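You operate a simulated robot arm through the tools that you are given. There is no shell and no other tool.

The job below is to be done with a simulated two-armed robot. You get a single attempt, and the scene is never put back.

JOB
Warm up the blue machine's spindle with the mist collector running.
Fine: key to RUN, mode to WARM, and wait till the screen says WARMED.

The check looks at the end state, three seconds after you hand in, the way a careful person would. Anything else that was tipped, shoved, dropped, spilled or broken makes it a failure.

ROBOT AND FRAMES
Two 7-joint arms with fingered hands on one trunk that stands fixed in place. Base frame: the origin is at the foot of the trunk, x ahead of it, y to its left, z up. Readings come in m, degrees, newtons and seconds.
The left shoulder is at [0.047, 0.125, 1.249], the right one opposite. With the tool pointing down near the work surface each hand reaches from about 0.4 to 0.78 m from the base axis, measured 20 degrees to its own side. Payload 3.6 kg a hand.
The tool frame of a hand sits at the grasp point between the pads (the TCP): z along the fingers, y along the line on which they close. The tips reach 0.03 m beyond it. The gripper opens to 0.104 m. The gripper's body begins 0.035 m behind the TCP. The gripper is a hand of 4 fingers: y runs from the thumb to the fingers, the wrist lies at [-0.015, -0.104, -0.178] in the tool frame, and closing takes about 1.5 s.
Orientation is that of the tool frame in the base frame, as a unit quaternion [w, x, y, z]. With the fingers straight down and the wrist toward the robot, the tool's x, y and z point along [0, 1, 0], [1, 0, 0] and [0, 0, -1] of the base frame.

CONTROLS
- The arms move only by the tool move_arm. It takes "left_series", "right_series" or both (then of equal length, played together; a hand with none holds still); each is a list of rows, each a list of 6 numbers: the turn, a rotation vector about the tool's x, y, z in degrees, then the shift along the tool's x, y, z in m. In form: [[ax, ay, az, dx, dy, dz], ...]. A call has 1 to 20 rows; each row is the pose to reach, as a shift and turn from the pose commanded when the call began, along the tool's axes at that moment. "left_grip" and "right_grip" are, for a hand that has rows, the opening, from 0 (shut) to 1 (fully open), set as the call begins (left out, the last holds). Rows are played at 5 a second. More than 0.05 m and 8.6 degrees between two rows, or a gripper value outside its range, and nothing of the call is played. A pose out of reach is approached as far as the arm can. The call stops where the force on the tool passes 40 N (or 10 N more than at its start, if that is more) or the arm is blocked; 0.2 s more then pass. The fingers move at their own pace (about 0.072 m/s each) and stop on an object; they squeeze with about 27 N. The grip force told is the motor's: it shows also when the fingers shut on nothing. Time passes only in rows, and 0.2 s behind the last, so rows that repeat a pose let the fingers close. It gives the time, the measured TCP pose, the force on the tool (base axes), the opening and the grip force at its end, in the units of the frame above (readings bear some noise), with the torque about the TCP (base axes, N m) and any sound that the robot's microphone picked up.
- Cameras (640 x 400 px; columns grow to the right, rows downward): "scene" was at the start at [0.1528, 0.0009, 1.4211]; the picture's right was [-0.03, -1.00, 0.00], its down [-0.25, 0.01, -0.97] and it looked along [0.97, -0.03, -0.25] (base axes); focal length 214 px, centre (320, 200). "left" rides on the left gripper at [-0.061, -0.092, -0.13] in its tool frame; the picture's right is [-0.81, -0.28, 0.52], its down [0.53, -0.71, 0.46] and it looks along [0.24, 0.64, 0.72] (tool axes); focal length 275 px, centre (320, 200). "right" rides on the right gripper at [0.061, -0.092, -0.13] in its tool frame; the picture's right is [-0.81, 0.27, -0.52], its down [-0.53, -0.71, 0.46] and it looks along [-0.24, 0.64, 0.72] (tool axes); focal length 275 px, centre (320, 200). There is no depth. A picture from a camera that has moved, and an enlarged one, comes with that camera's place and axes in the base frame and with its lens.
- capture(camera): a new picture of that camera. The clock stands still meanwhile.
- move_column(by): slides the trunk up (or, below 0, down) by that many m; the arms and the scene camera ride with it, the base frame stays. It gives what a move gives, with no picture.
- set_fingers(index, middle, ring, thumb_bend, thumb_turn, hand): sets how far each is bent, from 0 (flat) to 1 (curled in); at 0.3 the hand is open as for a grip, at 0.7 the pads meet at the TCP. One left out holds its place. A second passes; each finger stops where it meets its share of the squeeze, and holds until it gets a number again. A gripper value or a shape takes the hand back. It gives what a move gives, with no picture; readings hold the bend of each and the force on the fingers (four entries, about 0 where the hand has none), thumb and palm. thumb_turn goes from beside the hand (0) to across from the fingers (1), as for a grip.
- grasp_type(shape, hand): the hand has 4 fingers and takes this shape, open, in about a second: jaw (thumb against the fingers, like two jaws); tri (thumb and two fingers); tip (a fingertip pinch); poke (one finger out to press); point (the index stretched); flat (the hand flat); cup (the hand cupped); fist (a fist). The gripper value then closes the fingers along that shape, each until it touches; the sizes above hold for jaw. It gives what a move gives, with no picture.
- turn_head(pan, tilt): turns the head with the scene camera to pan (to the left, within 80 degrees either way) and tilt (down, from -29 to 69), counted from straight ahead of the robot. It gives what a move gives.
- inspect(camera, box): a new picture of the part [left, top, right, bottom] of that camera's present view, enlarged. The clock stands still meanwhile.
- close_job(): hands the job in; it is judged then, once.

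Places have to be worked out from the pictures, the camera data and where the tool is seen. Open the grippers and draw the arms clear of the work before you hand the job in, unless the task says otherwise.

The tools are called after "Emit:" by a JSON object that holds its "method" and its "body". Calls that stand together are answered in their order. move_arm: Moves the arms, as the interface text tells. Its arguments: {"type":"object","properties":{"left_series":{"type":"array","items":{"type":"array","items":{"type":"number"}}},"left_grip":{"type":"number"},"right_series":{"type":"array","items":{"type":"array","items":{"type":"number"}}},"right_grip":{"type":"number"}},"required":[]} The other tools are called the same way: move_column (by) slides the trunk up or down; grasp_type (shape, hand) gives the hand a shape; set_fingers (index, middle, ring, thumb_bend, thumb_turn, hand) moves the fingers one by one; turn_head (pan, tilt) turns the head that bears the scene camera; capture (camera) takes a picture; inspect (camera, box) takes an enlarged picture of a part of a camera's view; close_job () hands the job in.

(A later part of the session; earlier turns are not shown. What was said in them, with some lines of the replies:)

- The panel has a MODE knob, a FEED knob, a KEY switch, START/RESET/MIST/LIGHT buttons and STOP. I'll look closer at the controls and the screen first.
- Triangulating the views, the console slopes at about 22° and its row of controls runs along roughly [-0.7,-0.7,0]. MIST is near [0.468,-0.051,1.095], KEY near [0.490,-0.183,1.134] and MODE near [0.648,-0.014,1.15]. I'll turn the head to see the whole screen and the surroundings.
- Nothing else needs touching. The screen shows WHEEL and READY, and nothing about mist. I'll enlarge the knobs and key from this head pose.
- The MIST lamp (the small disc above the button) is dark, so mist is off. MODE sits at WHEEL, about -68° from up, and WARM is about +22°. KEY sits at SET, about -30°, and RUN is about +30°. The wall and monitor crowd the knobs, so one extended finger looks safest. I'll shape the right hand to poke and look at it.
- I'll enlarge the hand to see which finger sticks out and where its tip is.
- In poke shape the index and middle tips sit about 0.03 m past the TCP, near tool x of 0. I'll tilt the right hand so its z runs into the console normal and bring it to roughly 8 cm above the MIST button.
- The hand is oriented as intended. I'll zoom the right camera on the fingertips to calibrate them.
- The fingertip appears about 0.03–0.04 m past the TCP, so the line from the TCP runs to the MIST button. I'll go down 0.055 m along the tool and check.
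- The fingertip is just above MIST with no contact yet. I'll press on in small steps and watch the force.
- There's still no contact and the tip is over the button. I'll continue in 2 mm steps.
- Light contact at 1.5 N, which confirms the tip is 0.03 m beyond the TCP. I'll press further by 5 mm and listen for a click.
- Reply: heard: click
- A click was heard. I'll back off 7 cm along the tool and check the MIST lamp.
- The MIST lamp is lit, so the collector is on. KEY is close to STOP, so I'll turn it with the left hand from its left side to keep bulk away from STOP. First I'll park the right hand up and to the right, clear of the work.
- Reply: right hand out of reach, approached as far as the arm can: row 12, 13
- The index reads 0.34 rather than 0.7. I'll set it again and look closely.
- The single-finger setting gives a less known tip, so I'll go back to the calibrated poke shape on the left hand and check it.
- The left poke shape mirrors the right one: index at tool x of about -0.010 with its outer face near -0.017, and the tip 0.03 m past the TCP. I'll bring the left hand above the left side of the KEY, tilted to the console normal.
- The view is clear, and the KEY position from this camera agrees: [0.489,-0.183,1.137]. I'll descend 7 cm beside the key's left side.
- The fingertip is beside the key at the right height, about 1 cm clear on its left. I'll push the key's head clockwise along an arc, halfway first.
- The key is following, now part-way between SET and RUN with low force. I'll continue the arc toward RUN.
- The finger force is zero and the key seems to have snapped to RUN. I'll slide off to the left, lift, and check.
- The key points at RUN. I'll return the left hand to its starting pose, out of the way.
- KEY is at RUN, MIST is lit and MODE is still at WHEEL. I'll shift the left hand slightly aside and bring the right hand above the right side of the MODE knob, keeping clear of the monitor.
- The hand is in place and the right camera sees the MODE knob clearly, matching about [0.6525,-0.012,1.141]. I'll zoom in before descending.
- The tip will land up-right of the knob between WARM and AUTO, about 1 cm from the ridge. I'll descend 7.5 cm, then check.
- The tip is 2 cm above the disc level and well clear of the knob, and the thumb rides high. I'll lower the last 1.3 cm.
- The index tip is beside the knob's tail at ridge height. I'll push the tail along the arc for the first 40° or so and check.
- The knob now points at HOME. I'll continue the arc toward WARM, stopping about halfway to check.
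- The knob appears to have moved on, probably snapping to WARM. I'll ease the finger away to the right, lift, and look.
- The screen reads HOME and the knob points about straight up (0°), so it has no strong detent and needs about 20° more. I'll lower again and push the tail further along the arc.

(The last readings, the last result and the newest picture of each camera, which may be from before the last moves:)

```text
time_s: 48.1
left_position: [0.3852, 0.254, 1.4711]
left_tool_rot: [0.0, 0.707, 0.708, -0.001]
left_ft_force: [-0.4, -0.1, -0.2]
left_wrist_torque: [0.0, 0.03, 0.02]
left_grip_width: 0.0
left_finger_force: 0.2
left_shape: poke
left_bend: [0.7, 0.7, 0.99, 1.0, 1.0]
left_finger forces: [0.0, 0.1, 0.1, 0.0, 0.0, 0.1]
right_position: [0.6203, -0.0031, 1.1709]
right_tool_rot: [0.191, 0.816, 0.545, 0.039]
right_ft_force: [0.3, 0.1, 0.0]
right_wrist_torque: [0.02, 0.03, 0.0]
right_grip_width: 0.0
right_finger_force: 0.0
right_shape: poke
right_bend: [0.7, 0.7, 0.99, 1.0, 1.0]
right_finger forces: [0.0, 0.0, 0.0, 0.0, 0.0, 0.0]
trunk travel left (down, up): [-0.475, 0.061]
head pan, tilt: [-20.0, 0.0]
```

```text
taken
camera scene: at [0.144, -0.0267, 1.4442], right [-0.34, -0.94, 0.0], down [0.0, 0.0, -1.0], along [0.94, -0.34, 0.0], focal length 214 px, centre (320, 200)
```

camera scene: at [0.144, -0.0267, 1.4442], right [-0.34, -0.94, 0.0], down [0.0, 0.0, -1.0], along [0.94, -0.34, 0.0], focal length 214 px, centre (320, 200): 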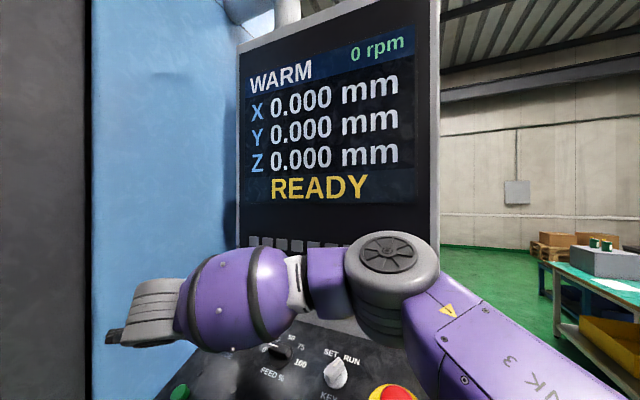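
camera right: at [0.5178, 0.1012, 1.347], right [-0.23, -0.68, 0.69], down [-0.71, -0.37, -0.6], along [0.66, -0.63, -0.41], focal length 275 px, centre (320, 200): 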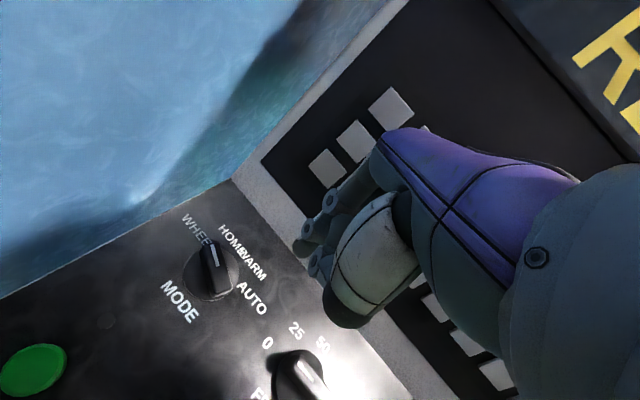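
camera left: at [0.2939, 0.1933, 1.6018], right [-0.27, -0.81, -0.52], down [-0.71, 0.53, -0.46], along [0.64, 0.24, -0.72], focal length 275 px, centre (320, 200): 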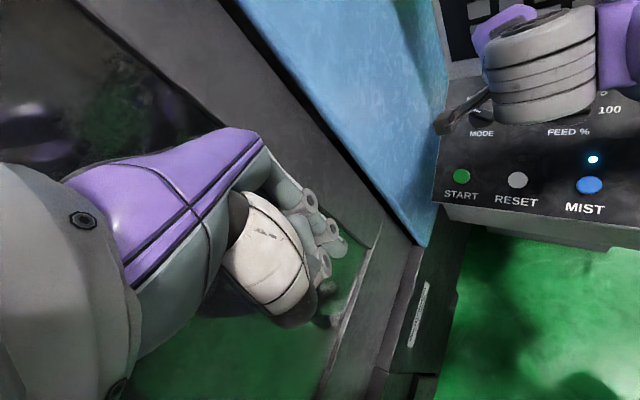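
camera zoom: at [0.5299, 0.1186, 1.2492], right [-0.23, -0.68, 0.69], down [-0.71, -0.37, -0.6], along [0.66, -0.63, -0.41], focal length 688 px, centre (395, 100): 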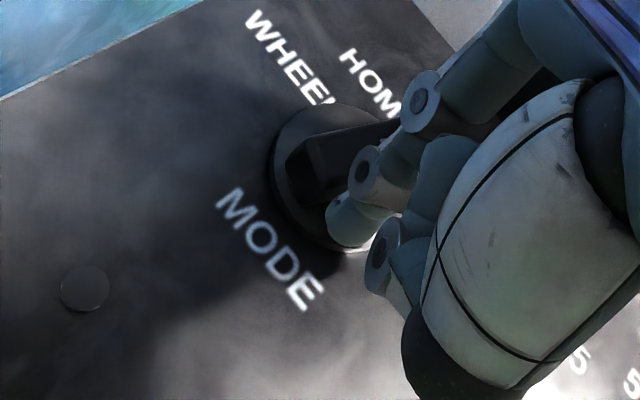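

The screen now reads WARM with 0 rpm and READY. I'll lift the finger away and check the knob angle and screen again.

Emit:
{"method": "move_arm", "body": {"right_series": [[0, 0, 0, -0.008, -0.002, 0], [0, 0, 0, -0.012, -0.002, -0.01], [0, 0, 0, -0.015, -0.002, -0.04], [0, 0, 0, -0.015, -0.002, -0.08], [0, 0, 0, -0.015, -0.002, -0.08], [0, 0, 0, -0.015, -0.002, -0.08]]}}

Emit:
{"method": "inspect", "body": {"camera": "right", "box": [150, 160, 390, 340]}}

Emit:
{"method": "capture", "body": {"camera": "scene"}}

```text
time_s: 49.5
left_position: [0.3857, 0.2545, 1.4696]
left_tool_rot: [0.001, 0.707, 0.708, -0.001]
left_ft_force: [-0.8, 0.1, -1.1]
left_wrist_torque: [0.03, -0.01, -0.02]
left_grip_width: 0.0002
left_finger_force: 0.0
left_shape: poke
left_bend: [0.7, 0.7, 0.99, 1.0, 1.0]
left_finger forces: [0.1, 0.1, 0.0, 0.1, 0.0, 0.0]
right_position: [0.5906, 0.0048, 1.2447]
right_tool_rot: [0.192, 0.816, 0.544, 0.038]
right_ft_force: [0.5, -0.8, -0.1]
right_wrist_torque: [-0.02, 0.01, 0.01]
right_grip_width: 0.0
right_finger_force: 0.1
right_shape: poke
right_bend: [0.7, 0.7, 0.99, 1.0, 1.0]
right_finger forces: [0.0, 0.0, 0.1, 0.0, 0.1, 0.0]
trunk travel left (down, up): [-0.475, 0.061]
head pan, tilt: [-20.0, 0.0]
```

```text
2.22 times, centred on (270, 250) of right
camera zoom: at [0.4998, 0.1271, 1.3244], right [-0.23, -0.68, 0.69], down [-0.71, -0.37, -0.6], along [0.66, -0.63, -0.41], focal length 612 px, centre (431, 89)
```

zoom: 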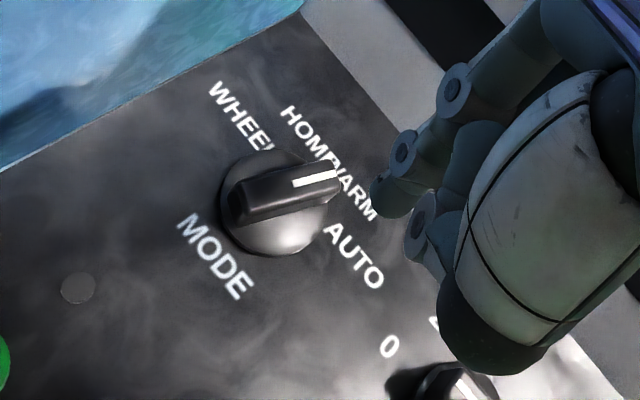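

```text
taken
camera scene: at [0.1437, -0.0265, 1.4442], right [-0.34, -0.94, 0.0], down [0.0, 0.0, -1.0], along [0.94, -0.34, 0.0], focal length 214 px, centre (320, 200)
```

scene: 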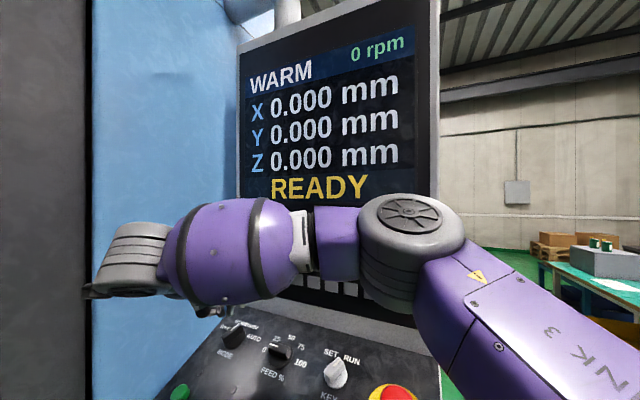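

MODE now sits at about +25°, on WARM. The screen still reads READY at 0 rpm. I'll move the hand over START, yawed away from the wall, and see whether the state changes meanwhile.

Emit:
{"method": "move_arm", "body": {"right_series": [[0, 0, -3.75, 0.0147, -0.0126, 0], [0, 0, -7.5, 0.0295, -0.0252, 0], [0, 0, -11.25, 0.0442, -0.0378, 0], [0, 0, -15, 0.059, -0.0505, 0], [0, 0, -18.75, 0.0737, -0.0631, 0.01], [0, 0, -22.5, 0.0884, -0.0757, 0.02], [0, 0, -22.5, 0.0884, -0.0757, 0.03], [0, 0, -22.5, 0.0884, -0.0757, 0.03], [0, 0, -22.5, 0.0884, -0.0757, 0.03]]}}

Emit:
{"method": "capture", "body": {"camera": "scene"}}

Emit:
{"method": "capture", "body": {"camera": "right"}}

Emit:
{"method": "capture", "body": {"camera": "left"}}

```text
time_s: 51.5
left_position: [0.3861, 0.2534, 1.4718]
left_tool_rot: [0.001, 0.707, 0.707, -0.001]
left_ft_force: [-1.3, 0.3, 0.0]
left_wrist_torque: [0.01, 0.02, 0.0]
left_grip_width: 0.0
left_finger_force: 0.1
left_shape: poke
left_bend: [0.7, 0.7, 0.99, 1.0, 1.0]
left_finger forces: [0.0, 0.0, 0.1, 0.0, 0.1, 0.0]
right_position: [0.5693, 0.1046, 1.1777]
right_tool_rot: [0.195, 0.694, 0.694, 0.0]
right_ft_force: [0.1, -1.3, 0.4]
right_wrist_torque: [-0.01, -0.01, -0.01]
right_grip_width: 0.0003
right_finger_force: 0.0
right_shape: poke
right_bend: [0.7, 0.7, 0.99, 1.0, 1.0]
right_finger forces: [0.0, 0.0, 0.1, 0.0, 0.0, 0.1]
trunk travel left (down, up): [-0.475, 0.061]
head pan, tilt: [-20.0, 0.0]
```

```text
taken
camera scene: at [0.1441, -0.0267, 1.4442], right [-0.34, -0.94, 0.0], down [0.0, 0.0, -1.0], along [0.94, -0.34, 0.0], focal length 214 px, centre (320, 200)
```

scene: 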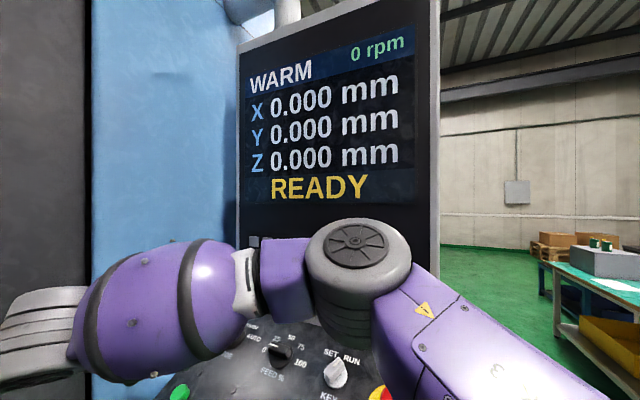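

```text
taken
camera right: at [0.4471, 0.1953, 1.2572], right [0.09, -0.63, 0.77], down [-0.58, -0.66, -0.47], along [0.81, -0.41, -0.43], focal length 275 px, centre (320, 200)
```

right: 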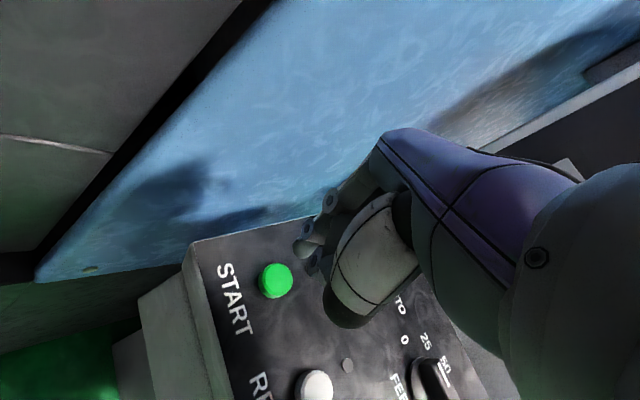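

```text
taken
camera left: at [0.2946, 0.1939, 1.6016], right [-0.27, -0.81, -0.52], down [-0.71, 0.53, -0.46], along [0.64, 0.24, -0.73], focal length 275 px, centre (320, 200)
```

left: 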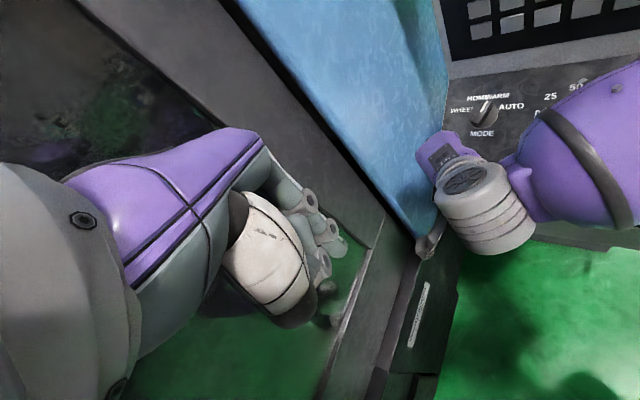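

Still WARM, READY, 0 rpm after several seconds, so the cycle needs START. The TCP line is within about 4 mm of the START centre; I'll correct by 3 mm and descend to just above it.

Emit:
{"method": "move_arm", "body": {"right_series": [[0, 0, 0, -0.0035, -0.0007, 0.015], [0, 0, 0, -0.0035, -0.0007, 0.03], [0, 0, 0, -0.0035, -0.0007, 0.042], [0, 0, 0, -0.0035, -0.0007, 0.05], [0, 0, 0, -0.0035, -0.0007, 0.05]]}}

Emit:
{"method": "inspect", "body": {"camera": "right", "box": [220, 170, 400, 340]}}

Emit:
{"method": "capture", "body": {"camera": "scene"}}

```text
time_s: 52.7
left_position: [0.3854, 0.2544, 1.4712]
left_tool_rot: [0.001, 0.706, 0.708, -0.001]
left_ft_force: [-0.6, -0.1, -0.4]
left_wrist_torque: [0.03, 0.02, -0.01]
left_grip_width: 0.0003
left_finger_force: 0.1
left_shape: poke
left_bend: [0.7, 0.7, 0.99, 1.0, 1.0]
left_finger forces: [0.0, 0.0, 0.0, 0.0, 0.1, 0.0]
right_position: [0.5819, 0.0866, 1.1319]
right_tool_rot: [0.195, 0.694, 0.693, 0.0]
right_ft_force: [-0.7, 0.5, -0.6]
right_wrist_torque: [-0.02, -0.03, -0.02]
right_grip_width: 0.0
right_finger_force: 0.0
right_shape: poke
right_bend: [0.7, 0.7, 0.99, 1.0, 1.0]
right_finger forces: [0.0, 0.1, 0.0, 0.0, 0.0, 0.0]
trunk travel left (down, up): [-0.475, 0.061]
head pan, tilt: [-20.0, 0.0]
```

```text
2.35 times, centred on (310, 255) of right
camera zoom: at [0.4601, 0.1787, 1.2102], right [0.09, -0.63, 0.77], down [-0.58, -0.66, -0.47], along [0.81, -0.41, -0.43], focal length 648 px, centre (344, 71)
```

zoom: 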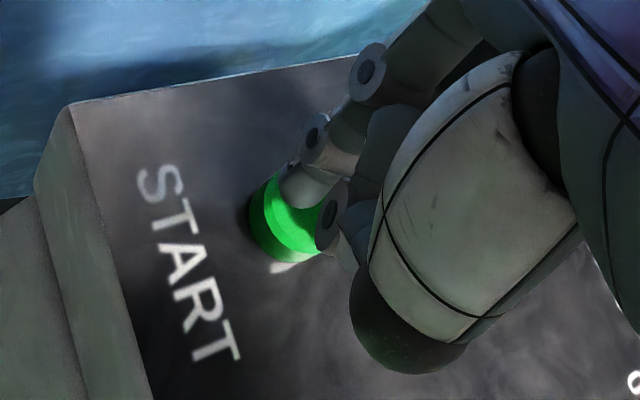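

```text
taken
camera scene: at [0.1439, -0.0266, 1.4442], right [-0.34, -0.94, 0.0], down [0.0, 0.0, -1.0], along [0.94, -0.34, 0.0], focal length 214 px, centre (320, 200)
```

scene: 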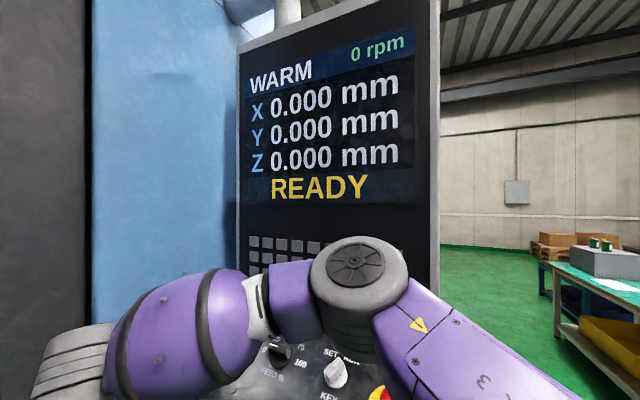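

The tip is over START with about 9 mm to go. I'll press down gently.

Emit:
{"method": "move_arm", "body": {"right_series": [[0, 0, 0, 0, 0, 0.004], [0, 0, 0, 0, 0, 0.008], [0, 0, 0, 0, 0, 0.01], [0, 0, 0, 0, 0, 0.012], [0, 0, 0, 0, 0, 0.0135], [0, 0, 0, 0, 0, 0.0145]]}}

Emit:
{"method": "capture", "body": {"camera": "scene"}}

```text
time_s: 54.1
left_position: [0.3844, 0.2546, 1.4702]
left_tool_rot: [0.0, 0.706, 0.708, 0.0]
left_ft_force: [0.5, -0.2, -0.5]
left_wrist_torque: [-0.02, 0.04, 0.02]
left_grip_width: 0.0
left_finger_force: 0.2
left_shape: poke
left_bend: [0.7, 0.7, 0.99, 1.0, 1.0]
left_finger forces: [0.0, 0.1, 0.0, 0.0, 0.0, 0.0]
right_position: [0.5846, 0.0831, 1.1196]
right_tool_rot: [0.195, 0.693, 0.694, 0.001]
right_ft_force: [-2.1, 0.0, 3.5]
right_wrist_torque: [-0.05, 0.0, -0.03]
right_grip_width: 0.0
right_finger_force: 0.0
right_shape: poke
right_bend: [0.7, 0.7, 0.99, 1.0, 1.0]
right_finger forces: [0.0, 2.9, 0.0, 0.0, 0.1, 0.0]
trunk travel left (down, up): [-0.475, 0.061]
head pan, tilt: [-20.0, 0.0]
heard: click
```

```text
taken
camera scene: at [0.1436, -0.0267, 1.4442], right [-0.34, -0.94, 0.0], down [0.0, 0.0, -1.0], along [0.94, -0.34, 0.0], focal length 214 px, centre (320, 200)
```

scene: 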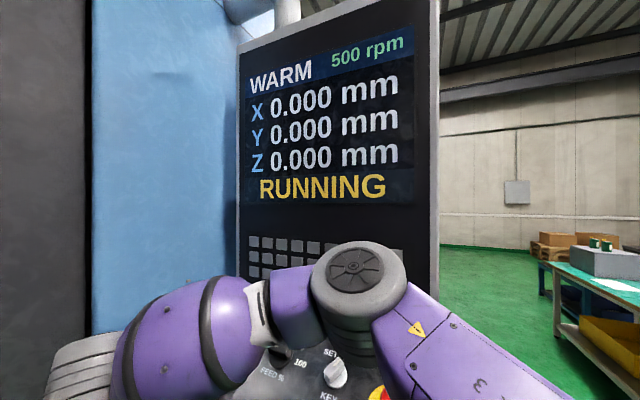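

START clicked and the screen reads RUNNING at 500 rpm. I'll lift straight off START and check the screen and lamps.

Emit:
{"method": "move_arm", "body": {"right_series": [[0, 0, 0, 0, 0, -0.01], [0, 0, 0, 0, 0, -0.03], [0, 0, 0, 0, 0, -0.06], [0, 0, 0, 0, 0, -0.09], [0, 0, 0, 0, 0, -0.12], [0, 0, 0, 0, 0, -0.12]]}}

Emit:
{"method": "capture", "body": {"camera": "scene"}}

Emit:
{"method": "capture", "body": {"camera": "right"}}

```text
time_s: 55.5
left_position: [0.3868, 0.2538, 1.4702]
left_tool_rot: [0.001, 0.706, 0.708, -0.001]
left_ft_force: [-0.1, 0.6, -1.4]
left_wrist_torque: [-0.01, -0.03, -0.01]
left_grip_width: 0.0
left_finger_force: 0.0
left_shape: poke
left_bend: [0.7, 0.7, 0.99, 1.0, 1.0]
left_finger forces: [0.1, 0.1, 0.1, 0.0, 0.0, 0.0]
right_position: [0.5533, 0.1151, 1.2301]
right_tool_rot: [0.195, 0.693, 0.694, 0.001]
right_ft_force: [-0.5, -0.1, -0.7]
right_wrist_torque: [0.02, 0.02, 0.0]
right_grip_width: 0.0001
right_finger_force: 0.0
right_shape: poke
right_bend: [0.7, 0.7, 0.99, 1.0, 1.0]
right_finger forces: [0.1, 0.0, 0.1, 0.0, 0.1, 0.0]
trunk travel left (down, up): [-0.475, 0.061]
head pan, tilt: [-20.0, 0.0]
```

```text
taken
camera scene: at [0.1445, -0.0268, 1.4441], right [-0.34, -0.94, 0.0], down [0.0, 0.0, -1.0], along [0.94, -0.34, 0.0], focal length 214 px, centre (320, 200)
```

scene: 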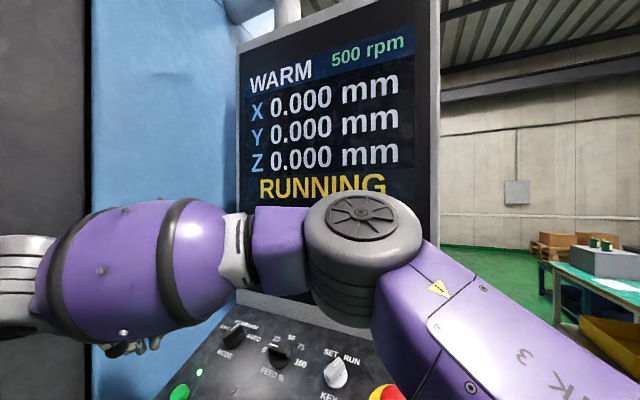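

```text
taken
camera right: at [0.4319, 0.2068, 1.3086], right [0.09, -0.63, 0.77], down [-0.58, -0.66, -0.47], along [0.81, -0.41, -0.43], focal length 275 px, centre (320, 200)
```

right: 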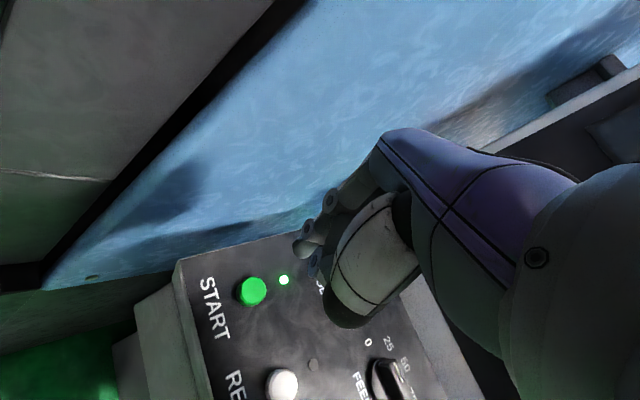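

START's lamp is lit and warm-up is running. I'll park the right arm up and to the right, away from the panel, while time passes.

Emit:
{"method": "move_arm", "body": {"right_series": [[1.445, 1.445, 0, -0.0372, -0.009, -0.0144], [2.891, 2.891, 0, -0.0745, -0.0179, -0.0287], [4.336, 4.336, 0, -0.1117, -0.0268, -0.043], [5.782, 5.782, 0, -0.1489, -0.0358, -0.0574], [7.227, 7.227, 0, -0.1862, -0.0447, -0.0717], [8.673, 8.673, 0, -0.2234, -0.0537, -0.0861], [10.118, 10.118, 0, -0.2607, -0.0626, -0.1004], [11.564, 11.564, 0, -0.2979, -0.0716, -0.1148], [13.009, 13.009, 0, -0.3351, -0.0805, -0.1291], [14.455, 14.455, 0, -0.3724, -0.0895, -0.1435], [15.9, 15.9, 0, -0.4096, -0.0984, -0.1578], [15.9, 15.9, 0, -0.4096, -0.0984, -0.1578]]}}

Emit:
{"method": "turn_head", "body": {"pan": -15, "tilt": 15}}

Emit:
{"method": "capture", "body": {"camera": "scene"}}

```text
time_s: 58.1
left_position: [0.3859, 0.2543, 1.4707]
left_tool_rot: [0.001, 0.707, 0.708, -0.001]
left_ft_force: [-0.1, 0.4, 0.6]
left_wrist_torque: [-0.02, 0.02, 0.01]
left_grip_width: 0.0002
left_finger_force: 0.0
left_shape: poke
left_bend: [0.7, 0.7, 0.99, 1.0, 1.0]
left_finger forces: [0.1, 0.1, 0.1, 0.0, 0.0, 0.1]
right_position: [0.3987, -0.2421, 1.4571]
right_tool_rot: [0.0, 0.707, 0.707, 0.0]
right_ft_force: [0.0, 0.2, 0.0]
right_wrist_torque: [0.0, 0.01, 0.02]
right_grip_width: 0.0
right_finger_force: 0.0
right_shape: poke
right_bend: [0.7, 0.7, 0.99, 1.0, 1.0]
right_finger forces: [0.0, 0.0, 0.0, 0.0, 0.0, 0.0]
trunk travel left (down, up): [-0.475, 0.061]
head pan, tilt: [-20.0, 0.0]
```

```text
time_s: 58.8
left_position: [0.3854, 0.2544, 1.4698]
left_tool_rot: [0.0, 0.707, 0.707, -0.001]
left_ft_force: [-0.9, -0.6, 0.4]
left_wrist_torque: [-0.02, -0.02, -0.03]
left_grip_width: 0.0002
left_finger_force: 0.0
left_shape: poke
left_bend: [0.7, 0.7, 0.99, 1.0, 1.0]
left_finger forces: [0.0, 0.0, 0.0, 0.0, 0.1, 0.0]
right_position: [0.3985, -0.2409, 1.4579]
right_tool_rot: [0.0, 0.707, 0.707, 0.0]
right_ft_force: [0.0, 0.2, 0.5]
right_wrist_torque: [0.01, 0.01, 0.02]
right_grip_width: 0.0
right_finger_force: 0.1
right_shape: poke
right_bend: [0.7, 0.7, 0.99, 1.0, 1.0]
right_finger forces: [0.0, 0.1, 0.0, 0.0, 0.1, 0.0]
trunk travel left (down, up): [-0.475, 0.061]
head pan, tilt: [-15.0, 15.0]
```

```text
taken
camera scene: at [0.1495, -0.0201, 1.4201], right [-0.26, -0.97, 0.0], down [-0.25, 0.07, -0.97], along [0.93, -0.25, -0.26], focal length 214 px, centre (320, 200)
```

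scene: 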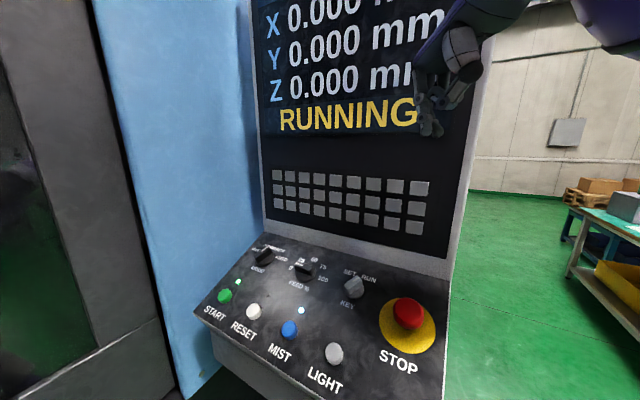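

It's running with both the MIST and START lamps lit, and the arms are clear. I'll open both hands, then wait.

Emit:
{"method": "grasp_type", "body": {"hand": "right", "shape": "jaw"}}

Emit:
{"method": "grasp_type", "body": {"hand": "left", "shape": "jaw"}}

Emit:
{"method": "move_arm", "body": {"right_series": [[0, 0, 0, 0, 0, 0], [0, 0, 0, 0, 0, 0], [0, 0, 0, 0, 0, 0], [0, 0, 0, 0, 0, 0], [0, 0, 0, 0, 0, 0], [0, 0, 0, 0, 0, 0], [0, 0, 0, 0, 0, 0], [0, 0, 0, 0, 0, 0], [0, 0, 0, 0, 0, 0], [0, 0, 0, 0, 0, 0], [0, 0, 0, 0, 0, 0], [0, 0, 0, 0, 0, 0], [0, 0, 0, 0, 0, 0], [0, 0, 0, 0, 0, 0], [0, 0, 0, 0, 0, 0], [0, 0, 0, 0, 0, 0], [0, 0, 0, 0, 0, 0], [0, 0, 0, 0, 0, 0], [0, 0, 0, 0, 0, 0], [0, 0, 0, 0, 0, 0]]}}

Emit:
{"method": "capture", "body": {"camera": "scene"}}

```text
time_s: 59.7
left_position: [0.3866, 0.2542, 1.4708]
left_tool_rot: [0.001, 0.707, 0.708, -0.001]
left_ft_force: [-0.4, -0.6, 0.3]
left_wrist_torque: [-0.02, -0.08, 0.02]
left_grip_width: 0.0
left_finger_force: 0.0
left_shape: poke
left_bend: [0.7, 0.7, 0.99, 1.0, 1.0]
left_finger forces: [0.0, 0.0, 0.0, 0.0, 0.0, 0.0]
right_position: [0.3986, -0.2423, 1.4576]
right_tool_rot: [0.0, 0.707, 0.707, 0.0]
right_ft_force: [-0.9, -0.7, 0.5]
right_wrist_torque: [0.0, 0.0, 0.02]
right_grip_width: 0.1038
right_finger_force: 0.1
right_shape: jaw
right_bend: [0.3, 0.3, 0.3, 0.3, 0.98]
right_finger forces: [0.0, 0.0, 0.0, 0.0, 0.0, 0.0]
trunk travel left (down, up): [-0.475, 0.061]
head pan, tilt: [-15.0, 15.0]
```

```text
time_s: 60.6
left_position: [0.3864, 0.2543, 1.4702]
left_tool_rot: [0.001, 0.707, 0.707, -0.001]
left_ft_force: [0.1, 0.6, 0.6]
left_wrist_torque: [0.0, -0.02, 0.02]
left_grip_width: 0.104
left_finger_force: 0.0
left_shape: jaw
left_bend: [0.3, 0.3, 0.3, 0.3, 0.98]
left_finger forces: [0.1, 0.1, 0.0, 0.0, 0.0, 0.0]
right_position: [0.3971, -0.2432, 1.4569]
right_tool_rot: [0.0, 0.707, 0.707, 0.0]
right_ft_force: [0.0, -0.2, 0.7]
right_wrist_torque: [-0.02, 0.04, -0.02]
right_grip_width: 0.1035
right_finger_force: 0.0
right_shape: jaw
right_bend: [0.3, 0.3, 0.3, 0.3, 0.98]
right_finger forces: [0.1, 0.1, 0.0, 0.0, 0.0, 0.0]
trunk travel left (down, up): [-0.475, 0.061]
head pan, tilt: [-15.0, 15.0]
```

```text
time_s: 64.8
left_position: [0.3856, 0.2537, 1.471]
left_tool_rot: [0.001, 0.706, 0.708, -0.001]
left_ft_force: [-0.1, -0.2, 0.3]
left_wrist_torque: [-0.02, -0.02, 0.03]
left_grip_width: 0.1039
left_finger_force: 0.0
left_shape: jaw
left_bend: [0.3, 0.3, 0.3, 0.3, 0.98]
left_finger forces: [0.1, 0.1, 0.0, 0.1, 0.0, 0.1]
right_position: [0.3982, -0.2416, 1.4573]
right_tool_rot: [0.0, 0.707, 0.707, 0.0]
right_ft_force: [0.2, -0.2, 0.2]
right_wrist_torque: [-0.03, 0.02, 0.01]
right_grip_width: 0.1041
right_finger_force: 0.1
right_shape: jaw
right_bend: [0.3, 0.3, 0.3, 0.3, 0.98]
right_finger forces: [0.0, 0.0, 0.0, 0.1, 0.1, 0.0]
trunk travel left (down, up): [-0.475, 0.061]
head pan, tilt: [-15.0, 15.0]
```

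```text
taken
camera scene: at [0.1497, -0.02, 1.42], right [-0.26, -0.97, 0.0], down [-0.25, 0.07, -0.97], along [0.93, -0.25, -0.26], focal length 214 px, centre (320, 200)
```

scene: 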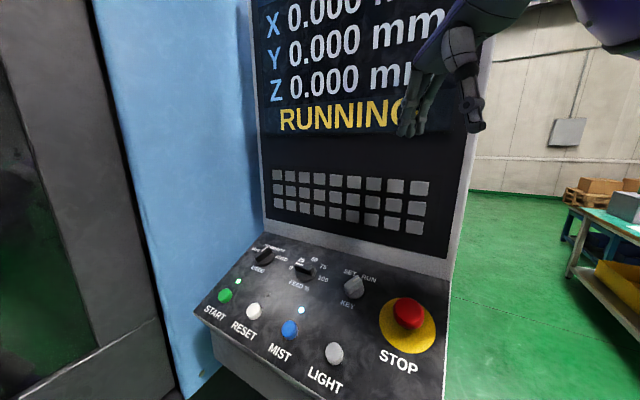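

Still RUNNING. I'll keep waiting and checking.

Emit:
{"method": "move_arm", "body": {"right_series": [[0, 0, 0, 0, 0, 0], [0, 0, 0, 0, 0, 0], [0, 0, 0, 0, 0, 0], [0, 0, 0, 0, 0, 0], [0, 0, 0, 0, 0, 0], [0, 0, 0, 0, 0, 0], [0, 0, 0, 0, 0, 0], [0, 0, 0, 0, 0, 0], [0, 0, 0, 0, 0, 0], [0, 0, 0, 0, 0, 0], [0, 0, 0, 0, 0, 0], [0, 0, 0, 0, 0, 0], [0, 0, 0, 0, 0, 0], [0, 0, 0, 0, 0, 0], [0, 0, 0, 0, 0, 0], [0, 0, 0, 0, 0, 0], [0, 0, 0, 0, 0, 0], [0, 0, 0, 0, 0, 0], [0, 0, 0, 0, 0, 0], [0, 0, 0, 0, 0, 0]]}}

Emit:
{"method": "move_arm", "body": {"right_series": [[0, 0, 0, 0, 0, 0], [0, 0, 0, 0, 0, 0], [0, 0, 0, 0, 0, 0], [0, 0, 0, 0, 0, 0], [0, 0, 0, 0, 0, 0], [0, 0, 0, 0, 0, 0], [0, 0, 0, 0, 0, 0], [0, 0, 0, 0, 0, 0], [0, 0, 0, 0, 0, 0], [0, 0, 0, 0, 0, 0], [0, 0, 0, 0, 0, 0], [0, 0, 0, 0, 0, 0], [0, 0, 0, 0, 0, 0], [0, 0, 0, 0, 0, 0], [0, 0, 0, 0, 0, 0], [0, 0, 0, 0, 0, 0], [0, 0, 0, 0, 0, 0], [0, 0, 0, 0, 0, 0], [0, 0, 0, 0, 0, 0], [0, 0, 0, 0, 0, 0]]}}

Emit:
{"method": "turn_head", "body": {"pan": -15, "tilt": 2}}

Emit:
{"method": "capture", "body": {"camera": "scene"}}

```text
time_s: 69.0
left_position: [0.3867, 0.2542, 1.4706]
left_tool_rot: [0.0, 0.706, 0.708, -0.001]
left_ft_force: [0.2, 0.1, 0.7]
left_wrist_torque: [-0.03, -0.01, -0.01]
left_grip_width: 0.1037
left_finger_force: 0.0
left_shape: jaw
left_bend: [0.3, 0.3, 0.3, 0.3, 0.98]
left_finger forces: [0.0, 0.0, 0.1, 0.0, 0.0, 0.0]
right_position: [0.3986, -0.2416, 1.4581]
right_tool_rot: [0.0, 0.707, 0.707, 0.0]
right_ft_force: [0.7, 0.6, 0.3]
right_wrist_torque: [0.04, 0.03, -0.02]
right_grip_width: 0.104
right_finger_force: 0.0
right_shape: jaw
right_bend: [0.3, 0.3, 0.3, 0.3, 0.98]
right_finger forces: [0.0, 0.1, 0.0, 0.0, 0.0, 0.1]
trunk travel left (down, up): [-0.475, 0.061]
head pan, tilt: [-15.0, 15.0]
```

```text
time_s: 73.2
left_position: [0.3851, 0.254, 1.4713]
left_tool_rot: [0.001, 0.707, 0.708, -0.002]
left_ft_force: [0.3, -1.0, 0.4]
left_wrist_torque: [0.0, 0.0, 0.02]
left_grip_width: 0.1036
left_finger_force: 0.0
left_shape: jaw
left_bend: [0.3, 0.3, 0.3, 0.3, 0.98]
left_finger forces: [0.0, 0.1, 0.0, 0.0, 0.0, 0.0]
right_position: [0.3983, -0.2413, 1.4564]
right_tool_rot: [0.0, 0.707, 0.708, 0.0]
right_ft_force: [0.5, -1.0, 0.1]
right_wrist_torque: [-0.02, 0.03, -0.01]
right_grip_width: 0.104
right_finger_force: 0.0
right_shape: jaw
right_bend: [0.3, 0.3, 0.3, 0.3, 0.98]
right_finger forces: [0.1, 0.0, 0.0, 0.0, 0.0, 0.0]
trunk travel left (down, up): [-0.475, 0.061]
head pan, tilt: [-15.0, 15.0]
```

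```text
time_s: 74.0
left_position: [0.3844, 0.2551, 1.4693]
left_tool_rot: [0.001, 0.706, 0.708, -0.001]
left_ft_force: [-0.4, 0.7, -0.2]
left_wrist_torque: [0.03, 0.0, 0.02]
left_grip_width: 0.1038
left_finger_force: 0.0
left_shape: jaw
left_bend: [0.3, 0.3, 0.3, 0.3, 0.98]
left_finger forces: [0.1, 0.1, 0.1, 0.0, 0.1, 0.1]
right_position: [0.3979, -0.2426, 1.4574]
right_tool_rot: [-0.001, 0.707, 0.707, 0.0]
right_ft_force: [0.1, -0.3, 0.8]
right_wrist_torque: [0.0, -0.02, 0.01]
right_grip_width: 0.104
right_finger_force: 0.2
right_shape: jaw
right_bend: [0.3, 0.3, 0.3, 0.3, 0.98]
right_finger forces: [0.0, 0.1, 0.0, 0.1, 0.0, 0.1]
trunk travel left (down, up): [-0.475, 0.061]
head pan, tilt: [-15.0, 2.0]
```

```text
taken
camera scene: at [0.1473, -0.0194, 1.4409], right [-0.26, -0.97, 0.0], down [-0.03, 0.01, -1.0], along [0.97, -0.26, -0.04], focal length 214 px, centre (320, 200)
```

scene: 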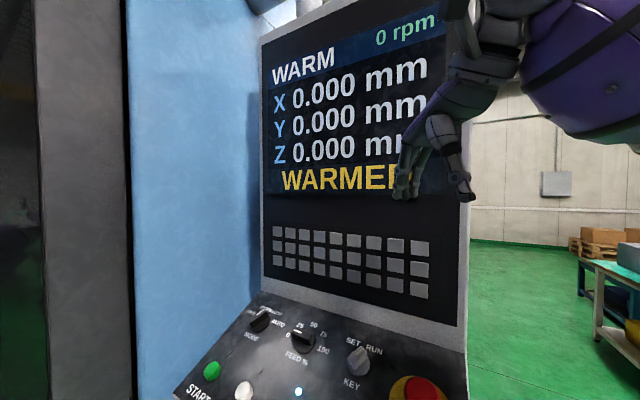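

The screen says WARMED. I'll take one last close look at the panel before handing in.

Emit:
{"method": "inspect", "body": {"camera": "scene", "box": [170, 280, 470, 400]}}

```text
2.13 times, centred on (320, 340) of scene
camera zoom: at [0.1473, -0.0194, 1.4409], right [-0.26, -0.97, 0.0], down [-0.03, 0.01, -1.0], along [0.97, -0.26, -0.04], focal length 458 px, centre (320, -99)
```

zoom: 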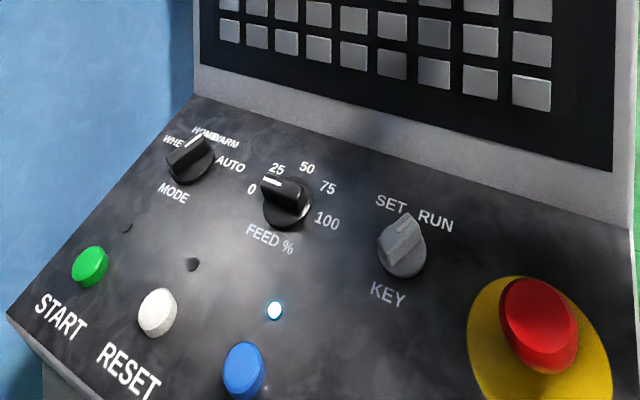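

Key is at RUN, mode is at WARM, the MIST lamp is lit, the screen says WARMED, and both hands are open and clear. Handing in.

Emit:
{"method": "close_job", "body": {}}

```text
The job is handed in.
```

The spindle warm-up finished: the screen says WARMED, with the spindle back at 0 rpm. The mist collector was switched on first and its lamp was still lit at the end.

- **Settings:** the key is at RUN and the mode knob is at WARM, as you asked.
- **Extra step:** I also pressed START. With the key and mode set, the machine stayed at READY and 0 rpm. After START it ran at 500 rpm until it was done.
- **Left alone:** I did not touch the feed knob, RESET, LIGHT or STOP. The feed knob still reads 0.

Both hands are open and clear of the panel, and the job is handed in.
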